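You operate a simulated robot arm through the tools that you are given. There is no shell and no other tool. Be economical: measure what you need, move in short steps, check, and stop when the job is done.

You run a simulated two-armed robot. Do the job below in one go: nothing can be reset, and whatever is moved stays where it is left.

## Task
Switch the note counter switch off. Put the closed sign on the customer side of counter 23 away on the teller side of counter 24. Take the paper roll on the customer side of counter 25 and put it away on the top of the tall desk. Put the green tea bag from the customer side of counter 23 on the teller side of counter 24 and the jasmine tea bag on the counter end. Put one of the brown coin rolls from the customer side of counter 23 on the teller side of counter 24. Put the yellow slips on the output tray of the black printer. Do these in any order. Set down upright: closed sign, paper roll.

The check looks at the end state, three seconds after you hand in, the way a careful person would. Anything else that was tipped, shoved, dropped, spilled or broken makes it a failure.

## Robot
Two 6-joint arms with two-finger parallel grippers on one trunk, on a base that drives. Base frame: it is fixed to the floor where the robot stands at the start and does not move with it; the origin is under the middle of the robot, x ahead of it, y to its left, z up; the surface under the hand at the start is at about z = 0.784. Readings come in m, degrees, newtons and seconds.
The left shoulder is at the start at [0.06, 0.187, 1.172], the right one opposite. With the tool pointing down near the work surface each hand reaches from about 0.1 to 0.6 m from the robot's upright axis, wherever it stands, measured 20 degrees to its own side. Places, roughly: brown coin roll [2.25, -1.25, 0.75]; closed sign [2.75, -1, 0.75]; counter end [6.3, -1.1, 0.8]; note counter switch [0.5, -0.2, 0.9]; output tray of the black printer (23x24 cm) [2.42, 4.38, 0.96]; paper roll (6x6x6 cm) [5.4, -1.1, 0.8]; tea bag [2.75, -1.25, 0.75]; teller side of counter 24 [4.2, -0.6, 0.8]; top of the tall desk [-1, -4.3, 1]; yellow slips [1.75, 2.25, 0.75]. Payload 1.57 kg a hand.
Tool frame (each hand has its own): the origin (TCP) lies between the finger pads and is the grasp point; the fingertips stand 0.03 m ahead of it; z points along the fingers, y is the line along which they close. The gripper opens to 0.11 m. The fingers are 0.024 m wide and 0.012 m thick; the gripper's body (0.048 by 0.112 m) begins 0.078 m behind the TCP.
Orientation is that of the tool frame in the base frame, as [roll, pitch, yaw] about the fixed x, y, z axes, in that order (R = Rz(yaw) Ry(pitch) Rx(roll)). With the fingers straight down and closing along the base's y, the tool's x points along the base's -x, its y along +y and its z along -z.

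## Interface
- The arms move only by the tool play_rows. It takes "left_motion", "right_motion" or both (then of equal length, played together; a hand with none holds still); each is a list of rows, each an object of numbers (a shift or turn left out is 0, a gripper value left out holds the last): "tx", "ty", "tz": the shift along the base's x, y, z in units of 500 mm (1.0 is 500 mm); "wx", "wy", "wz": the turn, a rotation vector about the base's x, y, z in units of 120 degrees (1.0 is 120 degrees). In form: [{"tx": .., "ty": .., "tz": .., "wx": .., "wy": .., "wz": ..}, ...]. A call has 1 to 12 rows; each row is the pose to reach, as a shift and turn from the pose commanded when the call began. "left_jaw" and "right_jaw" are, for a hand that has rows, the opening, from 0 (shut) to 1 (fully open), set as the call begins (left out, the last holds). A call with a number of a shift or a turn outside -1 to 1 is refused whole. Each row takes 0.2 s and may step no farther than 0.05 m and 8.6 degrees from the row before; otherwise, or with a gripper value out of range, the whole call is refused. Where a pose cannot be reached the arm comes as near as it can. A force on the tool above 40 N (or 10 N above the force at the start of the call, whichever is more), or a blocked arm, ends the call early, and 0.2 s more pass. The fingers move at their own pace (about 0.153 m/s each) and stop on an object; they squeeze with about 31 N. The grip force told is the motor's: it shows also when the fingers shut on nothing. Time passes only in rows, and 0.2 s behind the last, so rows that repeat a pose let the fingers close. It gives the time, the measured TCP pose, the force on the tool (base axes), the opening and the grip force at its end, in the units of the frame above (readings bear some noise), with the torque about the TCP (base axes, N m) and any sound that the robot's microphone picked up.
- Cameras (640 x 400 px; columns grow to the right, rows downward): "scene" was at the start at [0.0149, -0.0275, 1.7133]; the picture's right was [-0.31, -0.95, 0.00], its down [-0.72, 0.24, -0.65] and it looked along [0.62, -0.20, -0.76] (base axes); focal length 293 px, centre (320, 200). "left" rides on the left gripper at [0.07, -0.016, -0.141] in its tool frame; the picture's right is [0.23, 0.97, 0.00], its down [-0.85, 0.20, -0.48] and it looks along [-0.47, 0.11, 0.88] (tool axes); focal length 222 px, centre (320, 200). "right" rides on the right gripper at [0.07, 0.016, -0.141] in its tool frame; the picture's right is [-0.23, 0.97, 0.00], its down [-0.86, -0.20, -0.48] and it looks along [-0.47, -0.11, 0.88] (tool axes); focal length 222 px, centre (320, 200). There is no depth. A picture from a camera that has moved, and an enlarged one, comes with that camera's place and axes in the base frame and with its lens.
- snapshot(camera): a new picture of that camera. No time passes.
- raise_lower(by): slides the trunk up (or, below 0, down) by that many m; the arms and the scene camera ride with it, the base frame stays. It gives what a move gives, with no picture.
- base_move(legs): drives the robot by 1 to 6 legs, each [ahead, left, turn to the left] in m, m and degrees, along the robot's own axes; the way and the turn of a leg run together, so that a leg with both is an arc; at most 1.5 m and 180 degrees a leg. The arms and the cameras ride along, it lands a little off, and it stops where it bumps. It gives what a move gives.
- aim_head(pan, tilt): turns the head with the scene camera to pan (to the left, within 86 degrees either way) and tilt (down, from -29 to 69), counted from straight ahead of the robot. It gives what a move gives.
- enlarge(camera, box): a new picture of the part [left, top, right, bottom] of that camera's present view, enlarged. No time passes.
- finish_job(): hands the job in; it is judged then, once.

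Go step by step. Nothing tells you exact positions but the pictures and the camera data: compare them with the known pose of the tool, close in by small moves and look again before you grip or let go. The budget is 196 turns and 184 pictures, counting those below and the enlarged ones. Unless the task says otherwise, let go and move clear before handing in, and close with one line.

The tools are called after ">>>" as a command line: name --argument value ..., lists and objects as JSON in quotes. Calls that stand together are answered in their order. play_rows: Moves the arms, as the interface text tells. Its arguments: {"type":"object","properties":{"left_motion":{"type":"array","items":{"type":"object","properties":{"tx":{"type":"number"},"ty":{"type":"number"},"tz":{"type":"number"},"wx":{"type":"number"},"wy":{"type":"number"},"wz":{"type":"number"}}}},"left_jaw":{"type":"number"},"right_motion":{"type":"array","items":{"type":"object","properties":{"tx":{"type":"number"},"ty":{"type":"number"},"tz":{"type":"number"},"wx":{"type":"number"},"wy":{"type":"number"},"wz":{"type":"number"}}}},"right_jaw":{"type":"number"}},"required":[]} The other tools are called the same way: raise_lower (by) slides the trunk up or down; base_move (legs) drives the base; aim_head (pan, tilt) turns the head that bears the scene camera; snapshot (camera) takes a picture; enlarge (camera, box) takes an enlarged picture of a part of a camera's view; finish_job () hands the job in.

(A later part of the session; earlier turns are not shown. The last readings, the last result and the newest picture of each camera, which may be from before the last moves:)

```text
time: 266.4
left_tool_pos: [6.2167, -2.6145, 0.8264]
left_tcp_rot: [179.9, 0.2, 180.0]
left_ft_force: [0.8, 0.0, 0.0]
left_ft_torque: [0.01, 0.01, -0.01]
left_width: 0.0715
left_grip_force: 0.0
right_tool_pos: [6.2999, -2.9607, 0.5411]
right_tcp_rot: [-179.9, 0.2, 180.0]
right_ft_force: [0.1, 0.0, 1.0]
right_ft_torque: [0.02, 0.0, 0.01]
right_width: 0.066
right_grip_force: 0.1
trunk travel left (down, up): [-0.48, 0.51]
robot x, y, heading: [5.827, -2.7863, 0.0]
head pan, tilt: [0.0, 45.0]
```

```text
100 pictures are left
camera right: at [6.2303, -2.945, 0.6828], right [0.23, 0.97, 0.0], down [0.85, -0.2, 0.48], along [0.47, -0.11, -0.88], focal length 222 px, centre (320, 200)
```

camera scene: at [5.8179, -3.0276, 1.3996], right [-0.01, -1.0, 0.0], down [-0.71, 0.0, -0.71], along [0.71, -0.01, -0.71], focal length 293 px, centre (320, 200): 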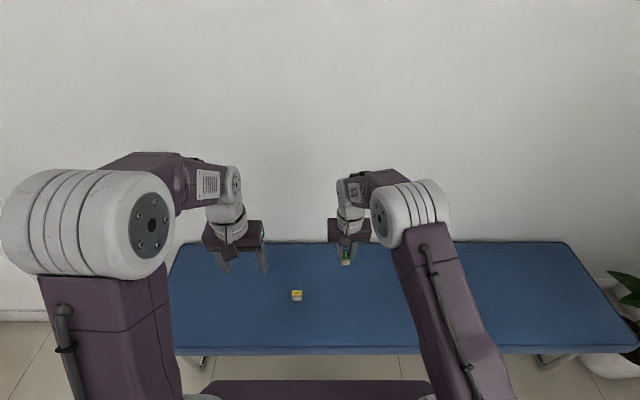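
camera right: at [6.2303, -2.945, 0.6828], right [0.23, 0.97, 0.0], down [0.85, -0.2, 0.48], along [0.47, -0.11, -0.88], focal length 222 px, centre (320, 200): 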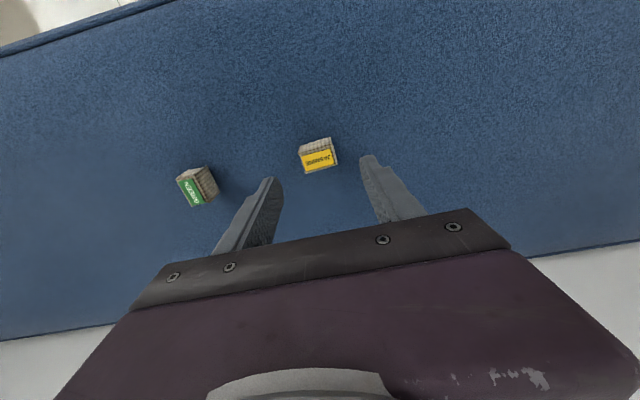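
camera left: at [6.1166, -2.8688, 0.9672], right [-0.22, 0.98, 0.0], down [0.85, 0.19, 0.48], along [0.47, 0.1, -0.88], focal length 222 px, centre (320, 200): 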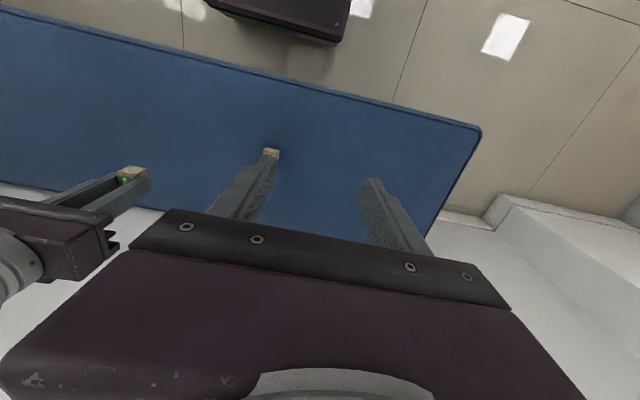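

>>> play_rows --right_motion '[{"tz": -0.07, "ty": -0.006}, {"tz": -0.12, "ty": -0.006}, {"tz": -0.138, "ty": -0.006}]'

>>> play_rows --right_jaw 0.1 --right_motion '[{}, {}, {}, {}]'

>>> snapshot --camera "right"

```text
time: 267.2
left_tool_pos: [6.2162, -2.6147, 0.8274]
left_tcp_rot: [180.0, 0.2, 179.9]
left_ft_force: [0.5, 0.0, -0.1]
left_ft_torque: [-0.01, 0.01, 0.0]
left_width: 0.0715
left_grip_force: 0.1
right_tool_pos: [6.3014, -2.966, 0.4705]
right_tcp_rot: [-179.9, 0.2, -179.9]
right_ft_force: [-0.2, -0.4, -0.4]
right_ft_torque: [0.01, 0.0, 0.02]
right_width: 0.0659
right_grip_force: 0.0
trunk travel left (down, up): [-0.48, 0.51]
robot x, y, heading: [5.8285, -2.7883, -0.1]
head pan, tilt: [0.0, 45.0]
```

```text
time: 268.2
left_tool_pos: [6.216, -2.6143, 0.8259]
left_tcp_rot: [-180.0, 0.2, 179.9]
left_ft_force: [0.4, 0.7, 0.7]
left_ft_torque: [0.0, 0.01, 0.0]
left_width: 0.0716
left_grip_force: 0.0
right_tool_pos: [6.3011, -2.9643, 0.4706]
right_tcp_rot: [-180.0, 0.2, 180.0]
right_ft_force: [0.0, 0.8, -0.7]
right_ft_torque: [0.02, 0.01, -0.01]
right_width: 0.0336
right_grip_force: 30.8
trunk travel left (down, up): [-0.48, 0.51]
robot x, y, heading: [5.8269, -2.7842, 0.1]
head pan, tilt: [0.0, 45.0]
```

```text
99 pictures are left
camera right: at [6.2304, -2.948, 0.6131], right [0.23, 0.97, 0.0], down [0.85, -0.2, 0.48], along [0.47, -0.11, -0.88], focal length 222 px, centre (320, 200)
```

right: 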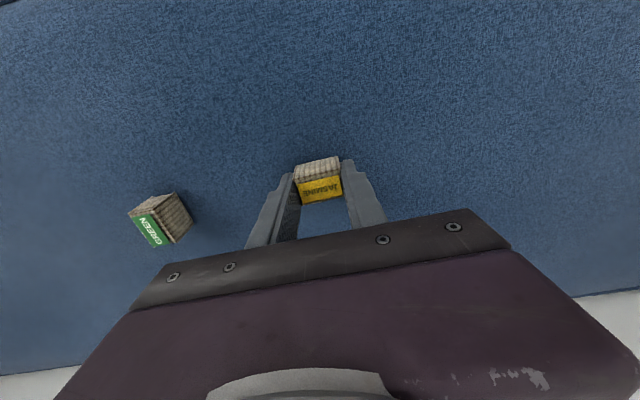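

Jasmine is firmly held by the right hand. I lift it and move the base right so the left hand can take the green bag.

>>> play_rows --right_motion '[{"tz": 0.06}, {"tz": 0.15}, {"tz": 0.24}, {"tz": 0.33}, {"tz": 0.42}, {"tz": 0.51}, {"tz": 0.6, "tx": -0.02}, {"tz": 0.68, "tx": -0.06}, {"tz": 0.75, "tx": -0.12}, {"tz": 0.8, "tx": -0.19}, {"tz": 0.83, "tx": -0.27}, {"tz": 0.85, "tx": -0.36}]'

>>> base_move --legs '[[0, -0.46, 0]]'

>>> snapshot --camera "left"

```text
time: 270.8
left_tool_pos: [6.215, -2.6142, 0.8264]
left_tcp_rot: [-180.0, 0.3, 179.9]
left_ft_force: [0.2, -0.9, -0.6]
left_ft_torque: [0.02, -0.02, -0.01]
left_width: 0.0713
left_grip_force: 0.1
right_tool_pos: [6.116, -2.9662, 0.896]
right_tcp_rot: [-179.8, 0.2, 180.0]
right_ft_force: [-0.6, 0.3, 0.3]
right_ft_torque: [0.0, 0.0, 0.04]
right_width: 0.0338
right_grip_force: 31.5
trunk travel left (down, up): [-0.48, 0.51]
robot x, y, heading: [5.8265, -2.7844, -0.2]
head pan, tilt: [0.0, 45.0]
```

```text
time: 273.5
left_tool_pos: [6.2149, -3.0738, 0.8262]
left_tcp_rot: [180.0, 0.3, -179.3]
left_ft_force: [-0.7, 0.7, -0.2]
left_ft_torque: [-0.01, -0.02, 0.01]
left_width: 0.0716
left_grip_force: 0.0
right_tool_pos: [6.1236, -3.4267, 0.8941]
right_tcp_rot: [-179.9, 0.2, -179.2]
right_ft_force: [0.5, -0.5, -0.4]
right_ft_torque: [0.0, -0.02, 0.0]
right_width: 0.0335
right_grip_force: 31.1
trunk travel left (down, up): [-0.48, 0.51]
robot x, y, heading: [5.8291, -3.2499, 0.9]
head pan, tilt: [0.0, 45.0]
```

```text
98 pictures are left
camera left: at [6.1464, -3.0897, 0.9672], right [-0.24, 0.97, 0.0], down [0.85, 0.21, 0.48], along [0.47, 0.11, -0.88], focal length 222 px, centre (320, 200)
```

left: 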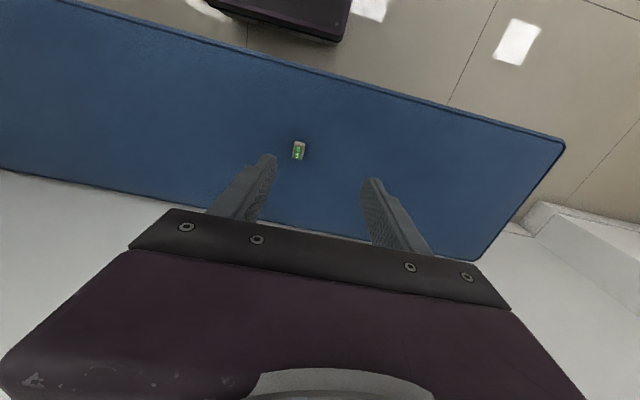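

>>> play_rows --left_jaw 0.6 --left_motion '[{"tx": 0.06, "ty": -0.02, "tz": -0.05}, {"tx": 0.12, "ty": -0.04, "tz": -0.11}, {"tx": 0.178, "ty": -0.06, "tz": -0.17}, {"tx": 0.178, "ty": -0.06, "tz": -0.26}, {"tx": 0.178, "ty": -0.06, "tz": -0.35}, {"tx": 0.178, "ty": -0.06, "tz": -0.44}, {"tx": 0.178, "ty": -0.06, "tz": -0.53}, {"tx": 0.178, "ty": -0.06, "tz": -0.58}]'

>>> enlarge --camera "left" --box '[240, 110, 400, 220]'

```text
time: 275.3
left_tool_pos: [6.3034, -3.1038, 0.5357]
left_tcp_rot: [179.9, 0.3, -179.3]
left_ft_force: [0.0, 0.1, 1.6]
left_ft_torque: [0.03, -0.02, 0.03]
left_width: 0.0661
left_grip_force: 0.1
right_tool_pos: [6.1234, -3.425, 0.8955]
right_tcp_rot: [-180.0, 0.1, -179.2]
right_ft_force: [-0.8, -1.0, 0.0]
right_ft_torque: [-0.02, 0.03, -0.01]
right_width: 0.0334
right_grip_force: 31.3
trunk travel left (down, up): [-0.48, 0.51]
robot x, y, heading: [5.8263, -3.2517, 0.6]
head pan, tilt: [0.0, 45.0]
```

```text
3.64 times, centred on (320, 165) of left
camera zoom: at [6.2349, -3.1192, 0.6771], right [-0.24, 0.97, 0.0], down [0.85, 0.21, 0.48], along [0.47, 0.11, -0.88], focal length 808 px, centre (320, 327)
```

zoom: 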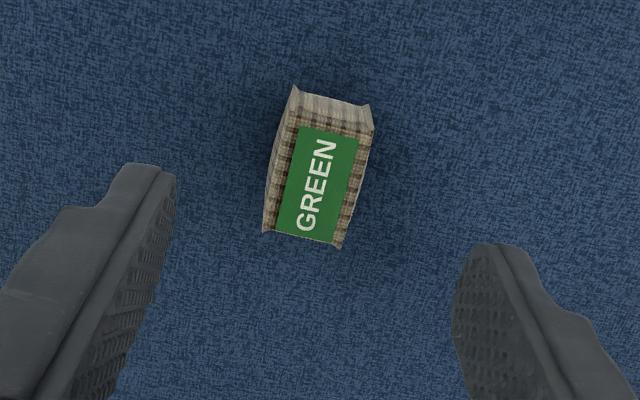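

>>> play_rows --left_motion '[{"tz": -0.06, "tx": 0.003}, {"tz": -0.11, "tx": 0.003}, {"tz": -0.126, "tx": 0.003}]'

>>> play_rows --left_jaw 0.05 --left_motion '[{}, {}, {}, {}]'

>>> play_rows --left_motion '[{"tz": 0.06}, {"tz": 0.15}, {"tz": 0.24}, {"tz": 0.33}, {"tz": 0.42}, {"tz": 0.51}, {"tz": 0.6, "tx": -0.02}, {"tz": 0.68, "tx": -0.06}, {"tz": 0.75, "tx": -0.12}, {"tz": 0.8, "tx": -0.19}, {"tz": 0.83, "tx": -0.27}, {"tz": 0.85, "tx": -0.36}]'

>>> raise_lower --by 0.38

>>> snapshot --camera "left"

>>> snapshot --camera "right"

```text
time: 276.1
left_tool_pos: [6.3056, -3.1025, 0.4705]
left_tcp_rot: [-180.0, 0.3, -179.3]
left_ft_force: [0.4, -0.1, 0.3]
left_ft_torque: [0.0, 0.02, -0.01]
left_width: 0.0658
left_grip_force: 0.1
right_tool_pos: [6.1228, -3.425, 0.8952]
right_tcp_rot: [-179.9, 0.1, -179.2]
right_ft_force: [0.0, 0.5, 1.0]
right_ft_torque: [-0.01, -0.01, 0.01]
right_width: 0.0331
right_grip_force: 31.2
trunk travel left (down, up): [-0.48, 0.51]
robot x, y, heading: [5.8265, -3.2513, 0.8]
head pan, tilt: [0.0, 45.0]
```

```text
time: 277.1
left_tool_pos: [6.3074, -3.1021, 0.4705]
left_tcp_rot: [-179.9, 0.2, -179.3]
left_ft_force: [0.0, 0.6, -0.5]
left_ft_torque: [0.03, -0.03, 0.01]
left_width: 0.024
left_grip_force: 30.4
right_tool_pos: [6.123, -3.4252, 0.8957]
right_tcp_rot: [-179.9, 0.2, -179.2]
right_ft_force: [0.3, -0.2, -0.1]
right_ft_torque: [0.0, 0.0, 0.01]
right_width: 0.0328
right_grip_force: 31.6
trunk travel left (down, up): [-0.48, 0.51]
robot x, y, heading: [5.8291, -3.2507, 0.8]
head pan, tilt: [0.0, 45.0]
```

```text
time: 279.7
left_tool_pos: [6.1262, -3.1038, 0.9003]
left_tcp_rot: [179.9, 0.4, -179.3]
left_ft_force: [-0.2, -0.8, -0.8]
left_ft_torque: [0.01, -0.02, 0.04]
left_width: 0.0237
left_grip_force: 30.5
right_tool_pos: [6.1206, -3.4259, 0.8968]
right_tcp_rot: [-179.9, 0.2, -179.2]
right_ft_force: [0.5, 0.0, 0.3]
right_ft_torque: [0.0, 0.0, 0.0]
right_width: 0.0325
right_grip_force: 31.1
trunk travel left (down, up): [-0.48, 0.51]
robot x, y, heading: [5.8279, -3.2452, 0.7]
head pan, tilt: [0.0, 45.0]
```

```text
time: 283.4
left_tool_pos: [6.1271, -3.1051, 1.2792]
left_tcp_rot: [180.0, 0.2, -179.2]
left_ft_force: [0.5, 0.0, -0.2]
left_ft_torque: [0.02, 0.03, -0.02]
left_width: 0.0236
left_grip_force: 31.2
right_tool_pos: [6.1234, -3.4256, 1.2758]
right_tcp_rot: [-179.9, 0.2, -179.1]
right_ft_force: [-0.2, -0.6, 0.2]
right_ft_torque: [0.0, 0.01, -0.01]
right_width: 0.0326
right_grip_force: 31.5
trunk travel left (down, up): [-0.86, 0.13]
robot x, y, heading: [5.8212, -3.2501, 0.5]
head pan, tilt: [0.0, 45.0]
```

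```text
96 pictures are left
camera left: at [6.0586, -3.1204, 1.4196], right [-0.24, 0.97, 0.0], down [0.85, 0.21, 0.48], along [0.47, 0.11, -0.88], focal length 222 px, centre (320, 200)
```

left: 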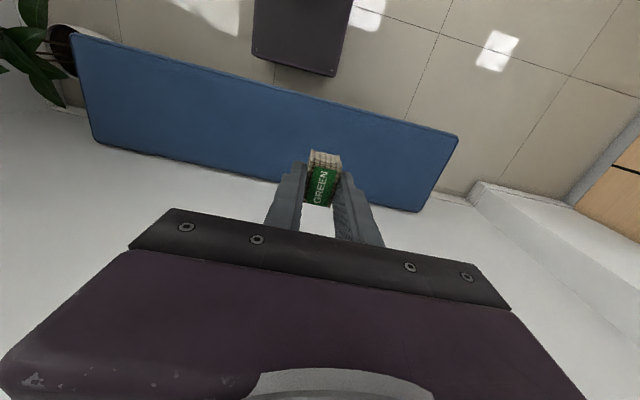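

```text
95 pictures are left
camera right: at [6.0532, -3.4101, 1.4172], right [0.21, 0.98, 0.0], down [0.86, -0.19, 0.48], along [0.47, -0.1, -0.88], focal length 222 px, centre (320, 200)
```

right: 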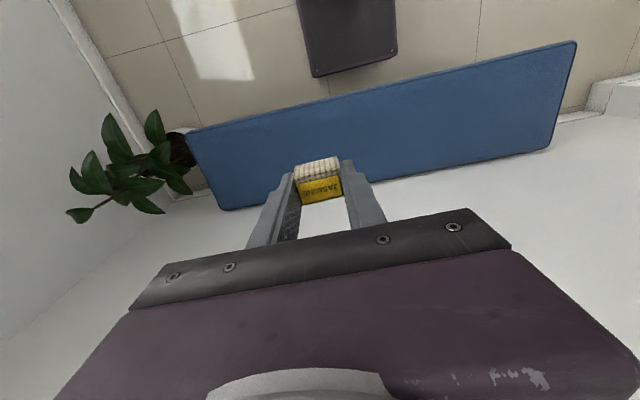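

Both bags are secure. I drive toward the counter end, facing it.

>>> base_move --legs '[[-0.25, 0, 0], [0, 0, 89.5], [1.0, -0.25, 0]]'

>>> aim_head --pan -10 --tilt 35

>>> snapshot --camera "scene"

```text
time: 294.1
left_tool_pos: [5.6569, -1.9279, 1.2787]
left_tcp_rot: [180.0, 0.4, -88.8]
left_ft_force: [-0.1, -0.1, -0.2]
left_ft_torque: [0.04, 0.01, 0.0]
left_width: 0.0224
left_grip_force: 30.7
right_tool_pos: [5.9777, -1.929, 1.2772]
right_tcp_rot: [-179.9, 0.2, -88.7]
right_ft_force: [0.8, -0.1, 0.4]
right_ft_torque: [-0.01, 0.02, 0.01]
right_width: 0.0324
right_grip_force: 31.5
trunk travel left (down, up): [-0.86, 0.13]
robot x, y, heading: [5.8093, -2.2274, 91.1]
head pan, tilt: [0.0, 45.0]
```

```text
time: 294.8
left_tool_pos: [5.6571, -1.9266, 1.2792]
left_tcp_rot: [180.0, 0.2, -88.8]
left_ft_force: [-0.4, 0.1, -0.7]
left_ft_torque: [-0.06, -0.01, 0.0]
left_width: 0.0224
left_grip_force: 31.3
right_tool_pos: [5.9793, -1.9289, 1.2765]
right_tcp_rot: [-179.9, 0.2, -88.7]
right_ft_force: [-0.6, -0.6, -0.9]
right_ft_torque: [0.02, 0.01, 0.03]
right_width: 0.0325
right_grip_force: 31.0
trunk travel left (down, up): [-0.86, 0.13]
robot x, y, heading: [5.8091, -2.2287, 91.4]
head pan, tilt: [-10.0, 35.0]
```

```text
94 pictures are left
camera scene: at [5.8231, -2.2021, 1.7943], right [0.99, -0.15, 0.0], down [-0.09, -0.57, -0.82], along [0.12, 0.81, -0.57], focal length 293 px, centre (320, 200)
```

scene: 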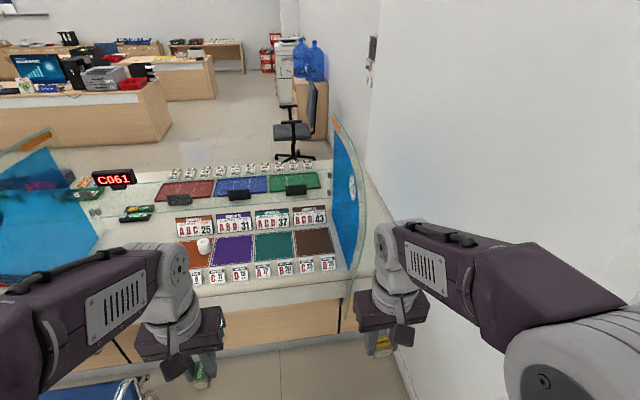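

The strip lies between divider 25 (x≈6.08) and the wall (x≈6.42), so I extend the right arm forward first to narrow its silhouette before driving in.

>>> play_rows --right_motion '[{"tx": 0.03, "ty": 0.07, "tz": -0.05}, {"tx": 0.06, "ty": 0.14, "tz": -0.1}, {"tx": 0.09, "ty": 0.21, "tz": -0.15}, {"tx": 0.12, "ty": 0.28, "tz": -0.2}, {"tx": 0.15, "ty": 0.34, "tz": -0.26}, {"tx": 0.17, "ty": 0.4, "tz": -0.32}]'

>>> aim_head --pan -30 --tilt 45

>>> snapshot --camera "scene"

```text
time: 296.2
left_tool_pos: [5.6581, -1.9253, 1.2783]
left_tcp_rot: [-180.0, 0.2, -88.8]
left_ft_force: [0.8, -0.1, -0.2]
left_ft_torque: [0.01, 0.03, 0.01]
left_width: 0.0225
left_grip_force: 30.6
right_tool_pos: [6.0654, -1.7276, 1.1124]
right_tcp_rot: [-179.8, 0.1, -88.7]
right_ft_force: [0.3, -0.2, 0.0]
right_ft_torque: [-0.05, -0.01, -0.02]
right_width: 0.0325
right_grip_force: 31.2
trunk travel left (down, up): [-0.86, 0.13]
robot x, y, heading: [5.8086, -2.2236, 91.3]
head pan, tilt: [-10.0, 35.0]
```

```text
time: 297.1
left_tool_pos: [5.6578, -1.9272, 1.2786]
left_tcp_rot: [180.0, 0.3, -88.8]
left_ft_force: [-0.1, -0.4, 0.1]
left_ft_torque: [0.03, 0.0, 0.0]
left_width: 0.0223
left_grip_force: 31.1
right_tool_pos: [6.0644, -1.7302, 1.1136]
right_tcp_rot: [-179.9, 0.2, -88.6]
right_ft_force: [-0.1, 0.2, 0.3]
right_ft_torque: [0.0, 0.01, -0.04]
right_width: 0.0327
right_grip_force: 30.9
trunk travel left (down, up): [-0.86, 0.13]
robot x, y, heading: [5.8075, -2.2241, 91.6]
head pan, tilt: [-30.0, 45.0]
```

```text
93 pictures are left
camera scene: at [5.8485, -2.2181, 1.7796], right [0.88, -0.48, 0.0], down [-0.34, -0.62, -0.71], along [0.34, 0.62, -0.71], focal length 293 px, centre (320, 200)
```

scene: 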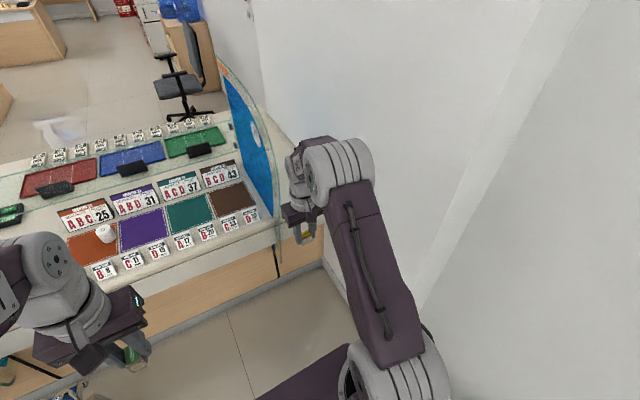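

Arm extended; I shift right and drive forward with the hand in the lane over the strip.

>>> base_move --legs '[[0, -0.15, -1.5]]'

>>> base_move --legs '[[0.3, 0, 0]]'

>>> snapshot --camera "scene"

>>> snapshot --camera "right"

```text
time: 298.4
left_tool_pos: [5.8117, -1.9219, 1.2787]
left_tcp_rot: [-179.9, 0.2, -90.3]
left_ft_force: [0.3, -0.5, 0.2]
left_ft_torque: [-0.02, 0.0, 0.0]
left_width: 0.022
left_grip_force: 31.5
right_tool_pos: [6.2231, -1.7353, 1.1137]
right_tcp_rot: [-179.8, 0.2, -90.1]
right_ft_force: [-0.8, 0.3, -0.1]
right_ft_torque: [0.05, -0.01, -0.02]
right_width: 0.0326
right_grip_force: 30.3
trunk travel left (down, up): [-0.86, 0.13]
robot x, y, heading: [5.9536, -2.2237, 89.8]
head pan, tilt: [-30.0, 45.0]
```

```text
time: 300.5
left_tool_pos: [5.8169, -1.6239, 1.2805]
left_tcp_rot: [-180.0, 0.4, -90.5]
left_ft_force: [0.0, 0.2, -0.4]
left_ft_torque: [-0.01, 0.0, 0.01]
left_width: 0.0218
left_grip_force: 30.3
right_tool_pos: [6.2288, -1.4374, 1.1152]
right_tcp_rot: [-179.8, 0.3, -90.3]
right_ft_force: [0.4, 0.4, -0.9]
right_ft_torque: [0.01, 0.01, 0.0]
right_width: 0.0326
right_grip_force: 30.8
trunk travel left (down, up): [-0.86, 0.13]
robot x, y, heading: [5.9601, -1.9261, 89.8]
head pan, tilt: [-30.0, 45.0]
```

```text
92 pictures are left
camera scene: at [5.9997, -1.9214, 1.7796], right [0.86, -0.51, 0.0], down [-0.36, -0.61, -0.71], along [0.36, 0.61, -0.71], focal length 293 px, centre (320, 200)
```

scene: 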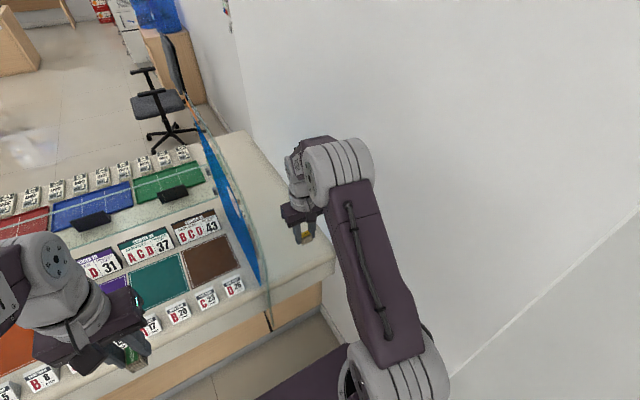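

```text
91 pictures are left
camera right: at [6.2126, -1.5086, 1.2564], right [-0.97, 0.23, 0.0], down [0.2, 0.85, 0.48], along [0.11, 0.47, -0.88], focal length 222 px, centre (320, 200)
```

right: 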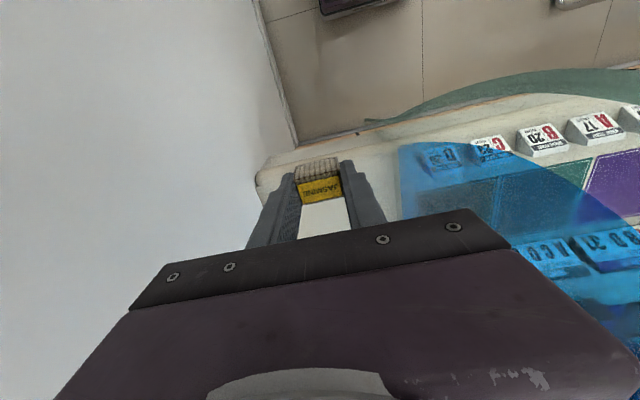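

The lane is right; I drive on 0.26 m, then lower.

>>> base_move --legs '[[0.26, 0, 0]]'

>>> play_rows --right_motion '[{"tz": -0.09}, {"tz": -0.18}, {"tz": -0.27}, {"tz": -0.36}, {"tz": -0.44}, {"tz": -0.5}]'

>>> snapshot --camera "right"

>>> snapshot --camera "scene"

```text
time: 302.3
left_tool_pos: [5.8181, -1.3642, 1.2791]
left_tcp_rot: [180.0, 0.4, -90.5]
left_ft_force: [0.7, -0.5, 0.3]
left_ft_torque: [0.04, -0.02, 0.01]
left_width: 0.022
left_grip_force: 31.2
right_tool_pos: [6.23, -1.1784, 1.1147]
right_tcp_rot: [-179.8, 0.3, -90.3]
right_ft_force: [0.5, 0.3, -0.5]
right_ft_torque: [0.01, 0.03, 0.02]
right_width: 0.0323
right_grip_force: 30.9
trunk travel left (down, up): [-0.86, 0.13]
robot x, y, heading: [5.9616, -1.6658, 89.8]
head pan, tilt: [-30.0, 45.0]
```

```text
time: 303.7
left_tool_pos: [5.817, -1.3618, 1.2787]
left_tcp_rot: [180.0, 0.3, -90.4]
left_ft_force: [0.1, -0.6, 0.2]
left_ft_torque: [-0.02, -0.03, -0.01]
left_width: 0.0218
left_grip_force: 30.7
right_tool_pos: [6.2302, -1.1735, 0.8618]
right_tcp_rot: [-179.8, 0.1, -90.3]
right_ft_force: [0.0, 0.7, 0.5]
right_ft_torque: [0.0, 0.01, -0.02]
right_width: 0.0322
right_grip_force: 30.4
trunk travel left (down, up): [-0.86, 0.13]
robot x, y, heading: [5.9631, -1.6664, 89.7]
head pan, tilt: [-30.0, 45.0]
```

```text
90 pictures are left
camera right: at [6.2128, -1.2441, 1.0039], right [-0.97, 0.23, 0.0], down [0.2, 0.85, 0.48], along [0.11, 0.47, -0.88], focal length 222 px, centre (320, 200)
```

right: 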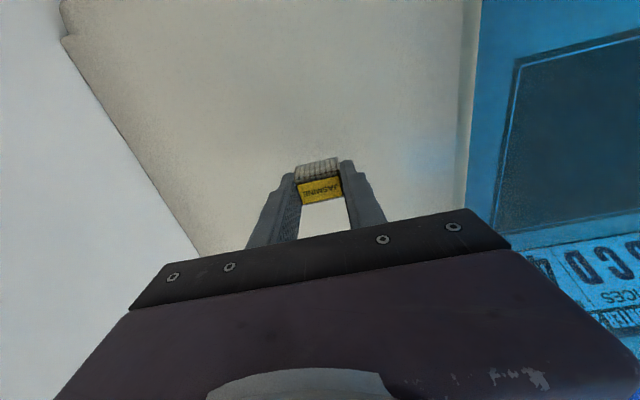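

```text
89 pictures are left
camera scene: at [6.0018, -1.6569, 1.7796], right [0.86, -0.51, 0.0], down [-0.36, -0.61, -0.71], along [0.36, 0.61, -0.71], focal length 293 px, centre (320, 200)
```

scene: 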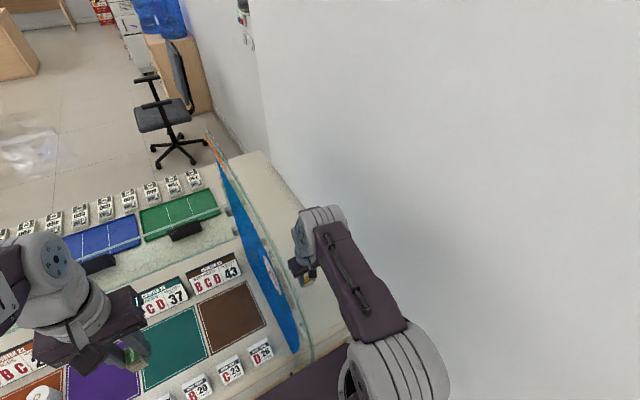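

Clear on both sides. I lower until the bag touches the counter end.

>>> play_rows --right_motion '[{"tz": -0.05}, {"tz": -0.075}, {"tz": -0.085}, {"tz": -0.09}, {"tz": -0.095}, {"tz": -0.1}, {"tz": -0.105}, {"tz": -0.11}]'

>>> play_rows --right_jaw 0.6 --right_motion '[{"tz": 0.002}, {"tz": 0.002}, {"tz": 0.002}, {"tz": 0.06}, {"tz": 0.15}, {"tz": 0.24}, {"tz": 0.33}, {"tz": 0.42}, {"tz": 0.5}]'

>>> snapshot --camera "right"

```text
time: 305.6
left_tool_pos: [5.8146, -1.3667, 1.2797]
left_tcp_rot: [-179.9, 0.5, -90.4]
left_ft_force: [-0.1, 0.9, -0.3]
left_ft_torque: [-0.01, 0.0, 0.01]
left_width: 0.0215
left_grip_force: 31.1
right_tool_pos: [6.2287, -1.1753, 0.8154]
right_tcp_rot: [-179.7, 0.7, -90.3]
right_ft_force: [-2.8, -11.5, 30.7]
right_ft_torque: [-0.5, 0.19, -0.04]
right_width: 0.0326
right_grip_force: 31.2
trunk travel left (down, up): [-0.86, 0.13]
robot x, y, heading: [5.9597, -1.664, 89.9]
head pan, tilt: [-30.0, 45.0]
stopped in row 8 (right hand): the force on the tool passed its limit at 42 N (the readings are from after the stop); the commanded pose is now the measured one
```

```text
time: 307.6
left_tool_pos: [5.818, -1.3637, 1.278]
left_tcp_rot: [-180.0, 0.4, -90.4]
left_ft_force: [0.2, 0.0, 0.6]
left_ft_torque: [-0.02, -0.02, 0.0]
left_width: 0.0214
left_grip_force: 30.9
right_tool_pos: [6.2314, -1.1721, 1.0604]
right_tcp_rot: [-179.8, 0.4, -90.3]
right_ft_force: [0.1, 0.1, 0.0]
right_ft_torque: [0.0, -0.01, 0.0]
right_width: 0.066
right_grip_force: 0.1
trunk travel left (down, up): [-0.86, 0.13]
robot x, y, heading: [5.96, -1.6634, 89.8]
head pan, tilt: [-30.0, 45.0]
```

```text
88 pictures are left
camera right: at [6.2142, -1.2427, 1.2017], right [-0.97, 0.23, 0.0], down [0.2, 0.85, 0.49], along [0.11, 0.47, -0.87], focal length 222 px, centre (320, 200)
```

right: 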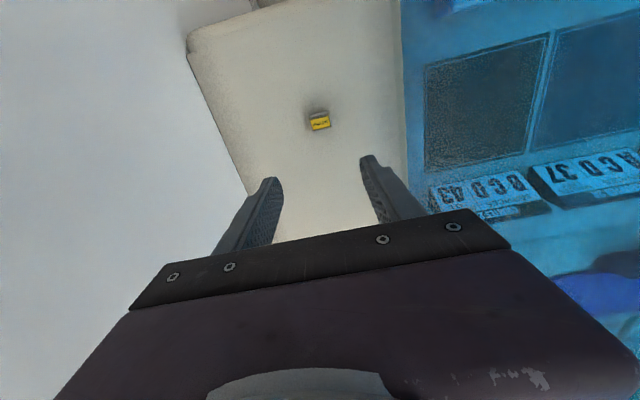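

Jasmine is on the counter end. I back out, turn to ~130° to approach the paper roll (with the right hand, avoiding the chair), and look.

>>> base_move --legs '[[-0.57, 0, 0], [0, 0, 40]]'

>>> base_move --legs '[[0.45, -0.1, 0]]'

>>> aim_head --pan -5 --tilt 45

>>> snapshot --camera "scene"

>>> snapshot --camera "right"

```text
time: 312.7
left_tool_pos: [5.6525, -2.0868, 1.2783]
left_tcp_rot: [179.9, 0.3, -52.0]
left_ft_force: [0.5, -0.2, -0.7]
left_ft_torque: [0.02, 0.03, 0.01]
left_width: 0.0211
left_grip_force: 30.8
right_tool_pos: [5.8592, -1.6799, 1.0603]
right_tcp_rot: [-179.8, 0.5, -51.9]
right_ft_force: [-0.5, 0.4, 0.2]
right_ft_torque: [0.0, -0.03, 0.0]
right_width: 0.066
right_grip_force: 0.2
trunk travel left (down, up): [-0.86, 0.13]
robot x, y, heading: [5.951, -2.2362, 128.1]
head pan, tilt: [-30.0, 45.0]
```

```text
time: 315.5
left_tool_pos: [5.4494, -1.6664, 1.2784]
left_tcp_rot: [-180.0, 0.2, -52.1]
left_ft_force: [0.9, -0.4, 0.7]
left_ft_torque: [0.0, 0.01, 0.02]
left_width: 0.021
left_grip_force: 31.2
right_tool_pos: [5.6561, -1.2594, 1.0599]
right_tcp_rot: [-179.8, 0.6, -52.1]
right_ft_force: [0.3, -0.2, -0.2]
right_ft_torque: [0.04, 0.03, 0.01]
right_width: 0.0659
right_grip_force: 0.0
trunk travel left (down, up): [-0.86, 0.13]
robot x, y, heading: [5.7472, -1.8131, 128.1]
head pan, tilt: [-30.0, 45.0]
```

```text
time: 316.4
left_tool_pos: [5.4484, -1.6644, 1.2785]
left_tcp_rot: [-179.9, 0.3, -52.2]
left_ft_force: [0.4, 0.3, -0.3]
left_ft_torque: [-0.03, -0.01, -0.02]
left_width: 0.0209
left_grip_force: 31.3
right_tool_pos: [5.6546, -1.2583, 1.0603]
right_tcp_rot: [-179.8, 0.6, -51.9]
right_ft_force: [0.4, 0.0, 0.1]
right_ft_torque: [-0.03, -0.02, -0.02]
right_width: 0.0658
right_grip_force: 0.2
trunk travel left (down, up): [-0.86, 0.13]
robot x, y, heading: [5.746, -1.8186, 128.0]
head pan, tilt: [-5.0, 45.0]
```

```text
87 pictures are left
camera scene: at [5.7417, -1.7963, 1.7796], right [0.84, 0.54, 0.0], down [0.38, -0.59, -0.71], along [-0.38, 0.59, -0.71], focal length 293 px, centre (320, 200)
```

scene: 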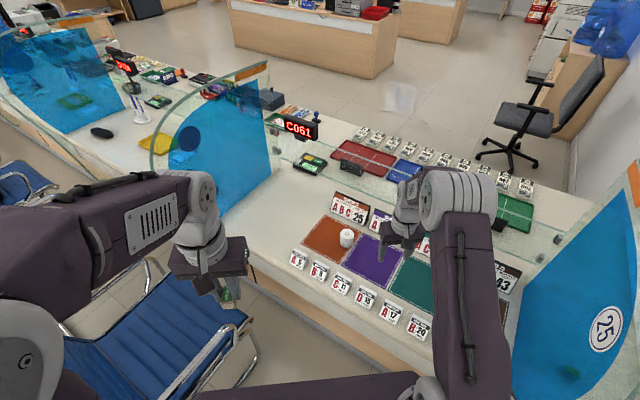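

```text
86 pictures are left
camera right: at [5.6853, -1.3243, 1.2007], right [-0.91, -0.42, 0.0], down [-0.37, 0.79, 0.49], along [-0.2, 0.44, -0.87], focal length 222 px, centre (320, 200)
```

right: 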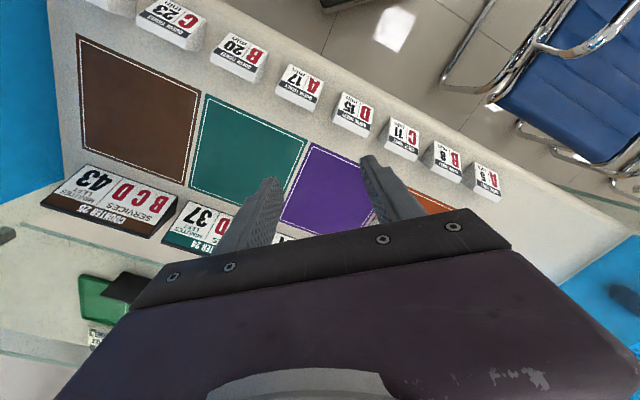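

The roll is at about (5.44, -1.12). I nudge the base closer, staying off the chair's armrest.

>>> base_move --legs '[[0.177, -0.08, 5]]'

>>> play_rows --right_jaw 0.95 --right_motion '[{"wz": -0.06}, {"wz": -0.12, "tx": -0.05}, {"wz": -0.18, "tx": -0.1}, {"wz": -0.24, "tx": -0.15}, {"wz": -0.3, "tx": -0.2}, {"wz": -0.36, "tx": -0.21}]'

>>> snapshot --camera "right"

>>> snapshot --camera "scene"

```text
time: 317.9
left_tool_pos: [5.3828, -1.5077, 1.2797]
left_tcp_rot: [-179.9, 0.4, -47.0]
left_ft_force: [0.2, 0.8, -0.3]
left_ft_torque: [0.02, 0.06, 0.0]
left_width: 0.0207
left_grip_force: 31.1
right_tool_pos: [5.5532, -1.0836, 1.0619]
right_tcp_rot: [-179.7, 0.6, -46.9]
right_ft_force: [0.5, 0.7, 0.1]
right_ft_torque: [0.01, 0.0, 0.02]
right_width: 0.0661
right_grip_force: 0.0
trunk travel left (down, up): [-0.86, 0.13]
robot x, y, heading: [5.6927, -1.6242, 133.2]
head pan, tilt: [-5.0, 45.0]
```

```text
time: 319.3
left_tool_pos: [5.3823, -1.5035, 1.2781]
left_tcp_rot: [-180.0, 0.2, -47.1]
left_ft_force: [0.2, 0.2, -0.2]
left_ft_torque: [-0.01, 0.0, -0.03]
left_width: 0.0205
left_grip_force: 30.9
right_tool_pos: [5.4451, -1.0811, 1.0587]
right_tcp_rot: [-179.8, 0.5, -90.2]
right_ft_force: [0.2, -0.9, 0.5]
right_ft_torque: [0.02, -0.02, 0.03]
right_width: 0.1047
right_grip_force: 0.1
trunk travel left (down, up): [-0.86, 0.13]
robot x, y, heading: [5.6916, -1.6277, 133.0]
head pan, tilt: [-5.0, 45.0]
```

```text
85 pictures are left
camera right: at [5.4281, -1.1524, 1.2004], right [-0.97, 0.23, 0.0], down [0.2, 0.85, 0.49], along [0.11, 0.47, -0.87], focal length 222 px, centre (320, 200)
```

right: 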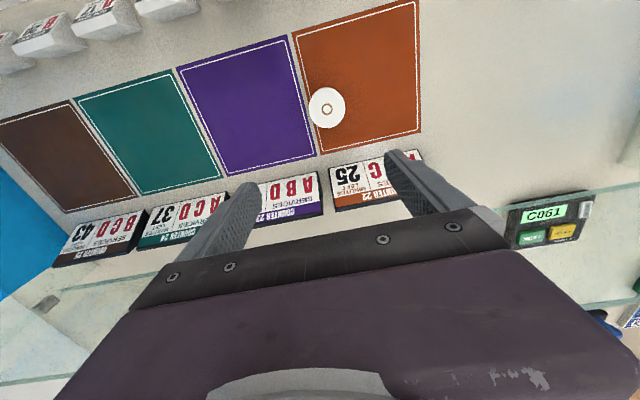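

```text
84 pictures are left
camera scene: at [5.6853, -1.609, 1.7796], right [0.79, 0.62, 0.0], down [0.44, -0.56, -0.71], along [-0.43, 0.56, -0.71], focal length 293 px, centre (320, 200)
```

scene: 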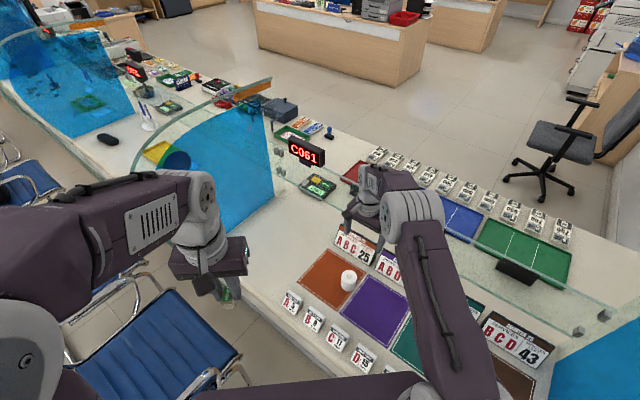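

Roll confirmed at (5.431, -1.111). I move over it and descend partly.

>>> play_rows --right_motion '[{"tx": -0.028, "ty": -0.06, "tz": -0.03}, {"tx": -0.028, "ty": -0.06, "tz": -0.12}, {"tx": -0.028, "ty": -0.06, "tz": -0.21}, {"tx": -0.028, "ty": -0.06, "tz": -0.3}, {"tx": -0.028, "ty": -0.06, "tz": -0.34}]'

>>> snapshot --camera "right"

```text
time: 320.5
left_tool_pos: [5.3826, -1.504, 1.2785]
left_tcp_rot: [-180.0, 0.3, -47.2]
left_ft_force: [-0.1, -0.7, -0.7]
left_ft_torque: [-0.01, -0.01, 0.03]
left_width: 0.0204
left_grip_force: 31.7
right_tool_pos: [5.4314, -1.11, 0.8889]
right_tcp_rot: [-179.7, 0.4, -90.1]
right_ft_force: [-1.4, 0.0, 0.3]
right_ft_torque: [0.01, 0.01, -0.02]
right_width: 0.1044
right_grip_force: 0.0
trunk travel left (down, up): [-0.86, 0.13]
robot x, y, heading: [5.6946, -1.6254, 132.9]
head pan, tilt: [-5.0, 45.0]
```

```text
83 pictures are left
camera right: at [5.415, -1.1819, 1.0297], right [-0.97, 0.23, 0.0], down [0.2, 0.85, 0.49], along [0.11, 0.47, -0.87], focal length 222 px, centre (320, 200)
```

right: 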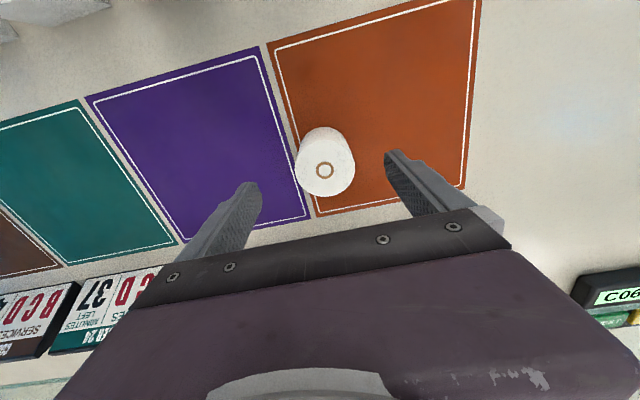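

>>> play_rows --right_motion '[{"tx": -0.008, "tz": -0.05}, {"tx": -0.008, "tz": -0.1}, {"tx": -0.008, "tz": -0.135}, {"tx": -0.008, "tz": -0.142}]'

>>> play_rows --right_jaw 0.35 --right_motion '[{}, {}, {}, {}]'

>>> snapshot --camera "right"

```text
time: 321.5
left_tool_pos: [5.382, -1.5036, 1.2788]
left_tcp_rot: [180.0, 0.3, -47.0]
left_ft_force: [0.0, -0.1, -0.3]
left_ft_torque: [-0.01, -0.03, -0.03]
left_width: 0.0204
left_grip_force: 30.8
right_tool_pos: [5.4428, -1.1249, 0.833]
right_tcp_rot: [-179.7, 0.5, -90.1]
right_ft_force: [0.5, 0.4, 0.0]
right_ft_torque: [0.02, 0.03, 0.05]
right_width: 0.1047
right_grip_force: 0.0
right hand out of reach, approached as far as the arm can: row 1, 2, 3, 4
trunk travel left (down, up): [-0.86, 0.13]
robot x, y, heading: [5.697, -1.6289, 133.1]
head pan, tilt: [-5.0, 45.0]
```

```text
time: 322.5
left_tool_pos: [5.3832, -1.504, 1.2788]
left_tcp_rot: [-180.0, 0.3, -47.1]
left_ft_force: [0.0, -0.8, 0.4]
left_ft_torque: [0.03, -0.01, -0.02]
left_width: 0.0203
left_grip_force: 31.4
right_tool_pos: [5.4446, -1.1255, 0.8341]
right_tcp_rot: [-179.8, 0.5, -90.0]
right_ft_force: [0.5, 0.0, 2.3]
right_ft_torque: [-0.02, -0.08, -0.02]
right_width: 0.051
right_grip_force: 30.7
trunk travel left (down, up): [-0.86, 0.13]
robot x, y, heading: [5.6954, -1.6295, 133.1]
head pan, tilt: [-5.0, 45.0]
```

```text
82 pictures are left
camera right: at [5.4266, -1.1974, 0.9751], right [-0.97, 0.23, 0.0], down [0.2, 0.85, 0.49], along [0.11, 0.47, -0.87], focal length 222 px, centre (320, 200)
```

right: 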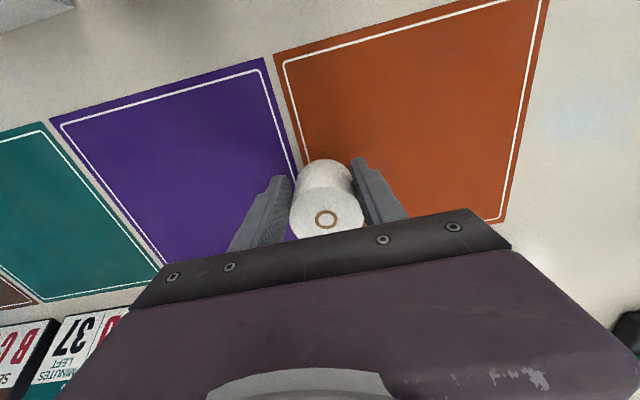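

Reach fell short by about 1 cm, so the grip is off-centre. I reopen, raise the hand, lower the trunk for better reach, and re-approach.

>>> play_rows --right_jaw 0.95 --right_motion '[{}, {}, {}, {"tz": 0.08}, {"tz": 0.16}, {"tz": 0.22}]'

>>> raise_lower --by -0.08

>>> snapshot --camera "right"

```text
time: 323.9
left_tool_pos: [5.3823, -1.5039, 1.2785]
left_tcp_rot: [-179.9, 0.3, -47.1]
left_ft_force: [-0.2, 0.3, 0.4]
left_ft_torque: [-0.02, -0.03, -0.04]
left_width: 0.0201
left_grip_force: 31.5
right_tool_pos: [5.4419, -1.1263, 0.9445]
right_tcp_rot: [-179.8, 0.6, -90.1]
right_ft_force: [-0.6, -0.1, 0.1]
right_ft_torque: [0.03, 0.04, 0.0]
right_width: 0.1046
right_grip_force: 0.0
trunk travel left (down, up): [-0.86, 0.13]
robot x, y, heading: [5.6934, -1.624, 132.9]
head pan, tilt: [-5.0, 45.0]
```

```text
time: 325.1
left_tool_pos: [5.382, -1.5029, 1.2004]
left_tcp_rot: [-179.9, 0.3, -47.0]
left_ft_force: [-0.5, 0.8, 0.1]
left_ft_torque: [-0.02, -0.05, 0.0]
left_width: 0.0204
left_grip_force: 31.0
right_tool_pos: [5.4412, -1.1257, 0.8641]
right_tcp_rot: [-179.7, 0.5, -90.2]
right_ft_force: [-0.3, -0.8, 0.7]
right_ft_torque: [0.02, 0.0, 0.03]
right_width: 0.1043
right_grip_force: 0.1
trunk travel left (down, up): [-0.78, 0.21]
robot x, y, heading: [5.6908, -1.6254, 133.4]
head pan, tilt: [-5.0, 45.0]
```

```text
81 pictures are left
camera right: at [5.4255, -1.1975, 1.0052], right [-0.97, 0.23, 0.0], down [0.2, 0.85, 0.49], along [0.11, 0.47, -0.87], focal length 222 px, centre (320, 200)
```

right: 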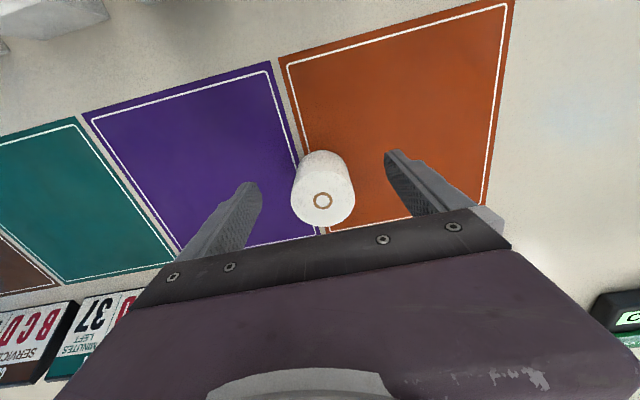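

The roll is still upright at (5.445, -1.107). I align and descend.

>>> play_rows --right_motion '[{"tx": 0.006, "ty": 0.018}, {"tx": 0.008, "ty": 0.036}, {"tx": 0.008, "ty": 0.036, "tz": -0.05}, {"tx": 0.008, "ty": 0.036, "tz": -0.094}]'

>>> snapshot --camera "right"

```text
time: 326.1
left_tool_pos: [5.382, -1.5036, 1.1983]
left_tcp_rot: [179.9, 0.2, -47.1]
left_ft_force: [0.0, 0.2, 0.2]
left_ft_torque: [0.01, 0.03, 0.02]
left_width: 0.0201
left_grip_force: 31.4
right_tool_pos: [5.4449, -1.1089, 0.8166]
right_tcp_rot: [-179.8, 0.5, -90.2]
right_ft_force: [-1.0, 0.3, -0.4]
right_ft_torque: [-0.01, -0.02, 0.02]
right_width: 0.1045
right_grip_force: 0.1
trunk travel left (down, up): [-0.78, 0.21]
robot x, y, heading: [5.6935, -1.6275, 133.0]
head pan, tilt: [-5.0, 45.0]
```

```text
80 pictures are left
camera right: at [5.4283, -1.1798, 0.9569], right [-0.97, 0.23, 0.0], down [0.2, 0.85, 0.49], along [0.11, 0.47, -0.87], focal length 222 px, centre (320, 200)
```

right: 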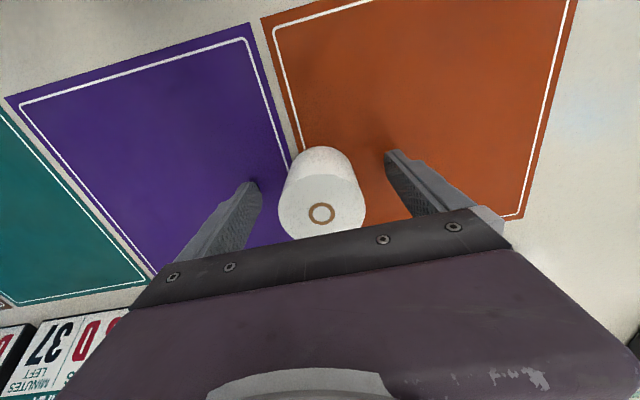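

Centred. Close and lift.

>>> play_rows --right_jaw 0.35 --right_motion '[{}, {}, {}, {}]'

>>> play_rows --right_motion '[{"tz": 0.04}, {"tz": 0.12}, {"tz": 0.2}, {"tz": 0.28}, {"tz": 0.36}, {"tz": 0.44}, {"tz": 0.5}]'

>>> snapshot --camera "right"

```text
time: 327.1
left_tool_pos: [5.3811, -1.5034, 1.1998]
left_tcp_rot: [-179.9, 0.3, -47.1]
left_ft_force: [-0.8, 0.2, -0.1]
left_ft_torque: [0.04, 0.04, -0.01]
left_width: 0.0199
left_grip_force: 31.3
right_tool_pos: [5.4448, -1.1079, 0.8166]
right_tcp_rot: [-179.7, 0.6, -90.1]
right_ft_force: [0.3, -0.1, 0.0]
right_ft_torque: [0.0, 0.0, 0.06]
right_width: 0.0545
right_grip_force: 31.2
trunk travel left (down, up): [-0.78, 0.21]
robot x, y, heading: [5.6913, -1.6269, 132.8]
head pan, tilt: [-5.0, 45.0]
```

```text
time: 328.7
left_tool_pos: [5.3825, -1.5036, 1.1998]
left_tcp_rot: [180.0, 0.3, -47.1]
left_ft_force: [0.5, 0.6, -0.7]
left_ft_torque: [-0.04, 0.03, 0.0]
left_width: 0.0196
left_grip_force: 31.3
right_tool_pos: [5.4485, -1.1098, 1.0685]
right_tcp_rot: [-179.8, 0.4, -90.1]
right_ft_force: [-0.4, -0.6, -1.3]
right_ft_torque: [0.0, 0.02, 0.02]
right_width: 0.0545
right_grip_force: 30.9
trunk travel left (down, up): [-0.78, 0.21]
robot x, y, heading: [5.6897, -1.6263, 132.9]
head pan, tilt: [-5.0, 45.0]
```

```text
79 pictures are left
camera right: at [5.4317, -1.1806, 1.2099], right [-0.97, 0.23, 0.0], down [0.2, 0.85, 0.49], along [0.11, 0.47, -0.87], focal length 222 px, centre (320, 200)
```

right: 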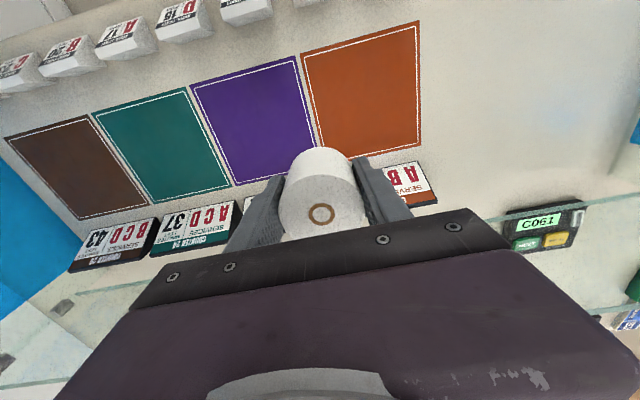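

The roll is held well. I tuck the right hand back with the tool aligned to the robot, then back out and turn toward the corridor.

>>> play_rows --right_motion '[{"tx": 0.03, "ty": -0.03, "tz": 0.05, "wz": 0.045}, {"tx": 0.07, "ty": -0.07, "tz": 0.09, "wz": 0.09}, {"tx": 0.11, "ty": -0.11, "tz": 0.13, "wz": 0.135}, {"tx": 0.15, "ty": -0.15, "tz": 0.17, "wz": 0.18}, {"tx": 0.19, "ty": -0.19, "tz": 0.2, "wz": 0.225}, {"tx": 0.23, "ty": -0.23, "tz": 0.22, "wz": 0.27}, {"tx": 0.27, "ty": -0.27, "tz": 0.24, "wz": 0.315}, {"tx": 0.31, "ty": -0.318, "tz": 0.26, "wz": 0.36}]'

>>> base_move --legs '[[-0.45, 0, 0], [0, 0, 47], [0.25, 0, 0], [0, 0.75, 0]]'

>>> aim_head --pan 0 --tilt 20

>>> snapshot --camera "scene"

```text
time: 330.5
left_tool_pos: [5.3837, -1.5046, 1.1996]
left_tcp_rot: [-180.0, 0.3, -47.1]
left_ft_force: [0.2, 0.1, -0.5]
left_ft_torque: [-0.01, 0.01, -0.02]
left_width: 0.0194
left_grip_force: 31.0
right_tool_pos: [5.602, -1.2668, 1.1964]
right_tcp_rot: [-179.8, 0.5, -46.8]
right_ft_force: [0.1, -0.3, -1.3]
right_ft_torque: [-0.02, 0.03, 0.03]
right_width: 0.0545
right_grip_force: 30.7
trunk travel left (down, up): [-0.78, 0.21]
robot x, y, heading: [5.6945, -1.6275, 133.2]
head pan, tilt: [-5.0, 45.0]
```

```text
time: 340.5
left_tool_pos: [5.4475, -2.8637, 1.1985]
left_tcp_rot: [180.0, 0.4, 0.2]
left_ft_force: [-0.7, 0.4, 0.6]
left_ft_torque: [-0.03, 0.03, -0.01]
left_width: 0.0189
left_grip_force: 30.8
right_tool_pos: [5.4226, -2.5412, 1.1951]
right_tcp_rot: [-179.8, 0.6, 0.2]
right_ft_force: [0.3, -0.3, -0.8]
right_ft_torque: [-0.03, -0.04, 0.02]
right_width: 0.0541
right_grip_force: 31.6
trunk travel left (down, up): [-0.78, 0.21]
robot x, y, heading: [5.7499, -2.7181, -179.7]
head pan, tilt: [-5.0, 45.0]
```

```text
time: 341.4
left_tool_pos: [5.4491, -2.8647, 1.1994]
left_tcp_rot: [-179.9, 0.3, 0.1]
left_ft_force: [0.3, 0.4, 0.7]
left_ft_torque: [0.0, 0.0, -0.01]
left_width: 0.0187
left_grip_force: 30.9
right_tool_pos: [5.4223, -2.5427, 1.1943]
right_tcp_rot: [-179.8, 0.6, 0.2]
right_ft_force: [-0.3, -0.6, -0.5]
right_ft_torque: [0.0, -0.03, -0.02]
right_width: 0.0545
right_grip_force: 30.7
trunk travel left (down, up): [-0.78, 0.21]
robot x, y, heading: [5.7497, -2.7201, -180.0]
head pan, tilt: [0.0, 20.0]
```

```text
78 pictures are left
camera scene: at [5.7183, -2.7236, 1.7382], right [0.0, 1.0, 0.0], down [0.34, 0.0, -0.94], along [-0.94, 0.0, -0.34], focal length 293 px, centre (320, 200)
```

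scene: 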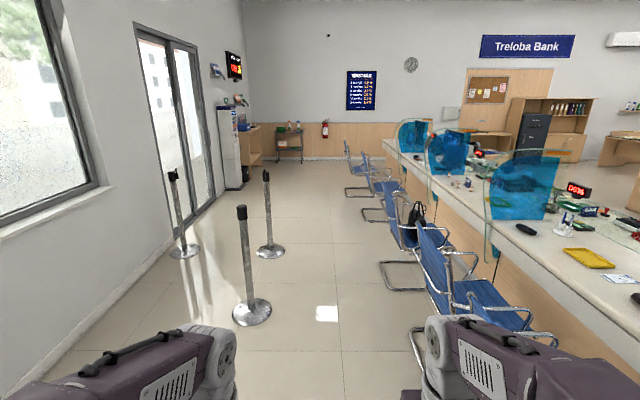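

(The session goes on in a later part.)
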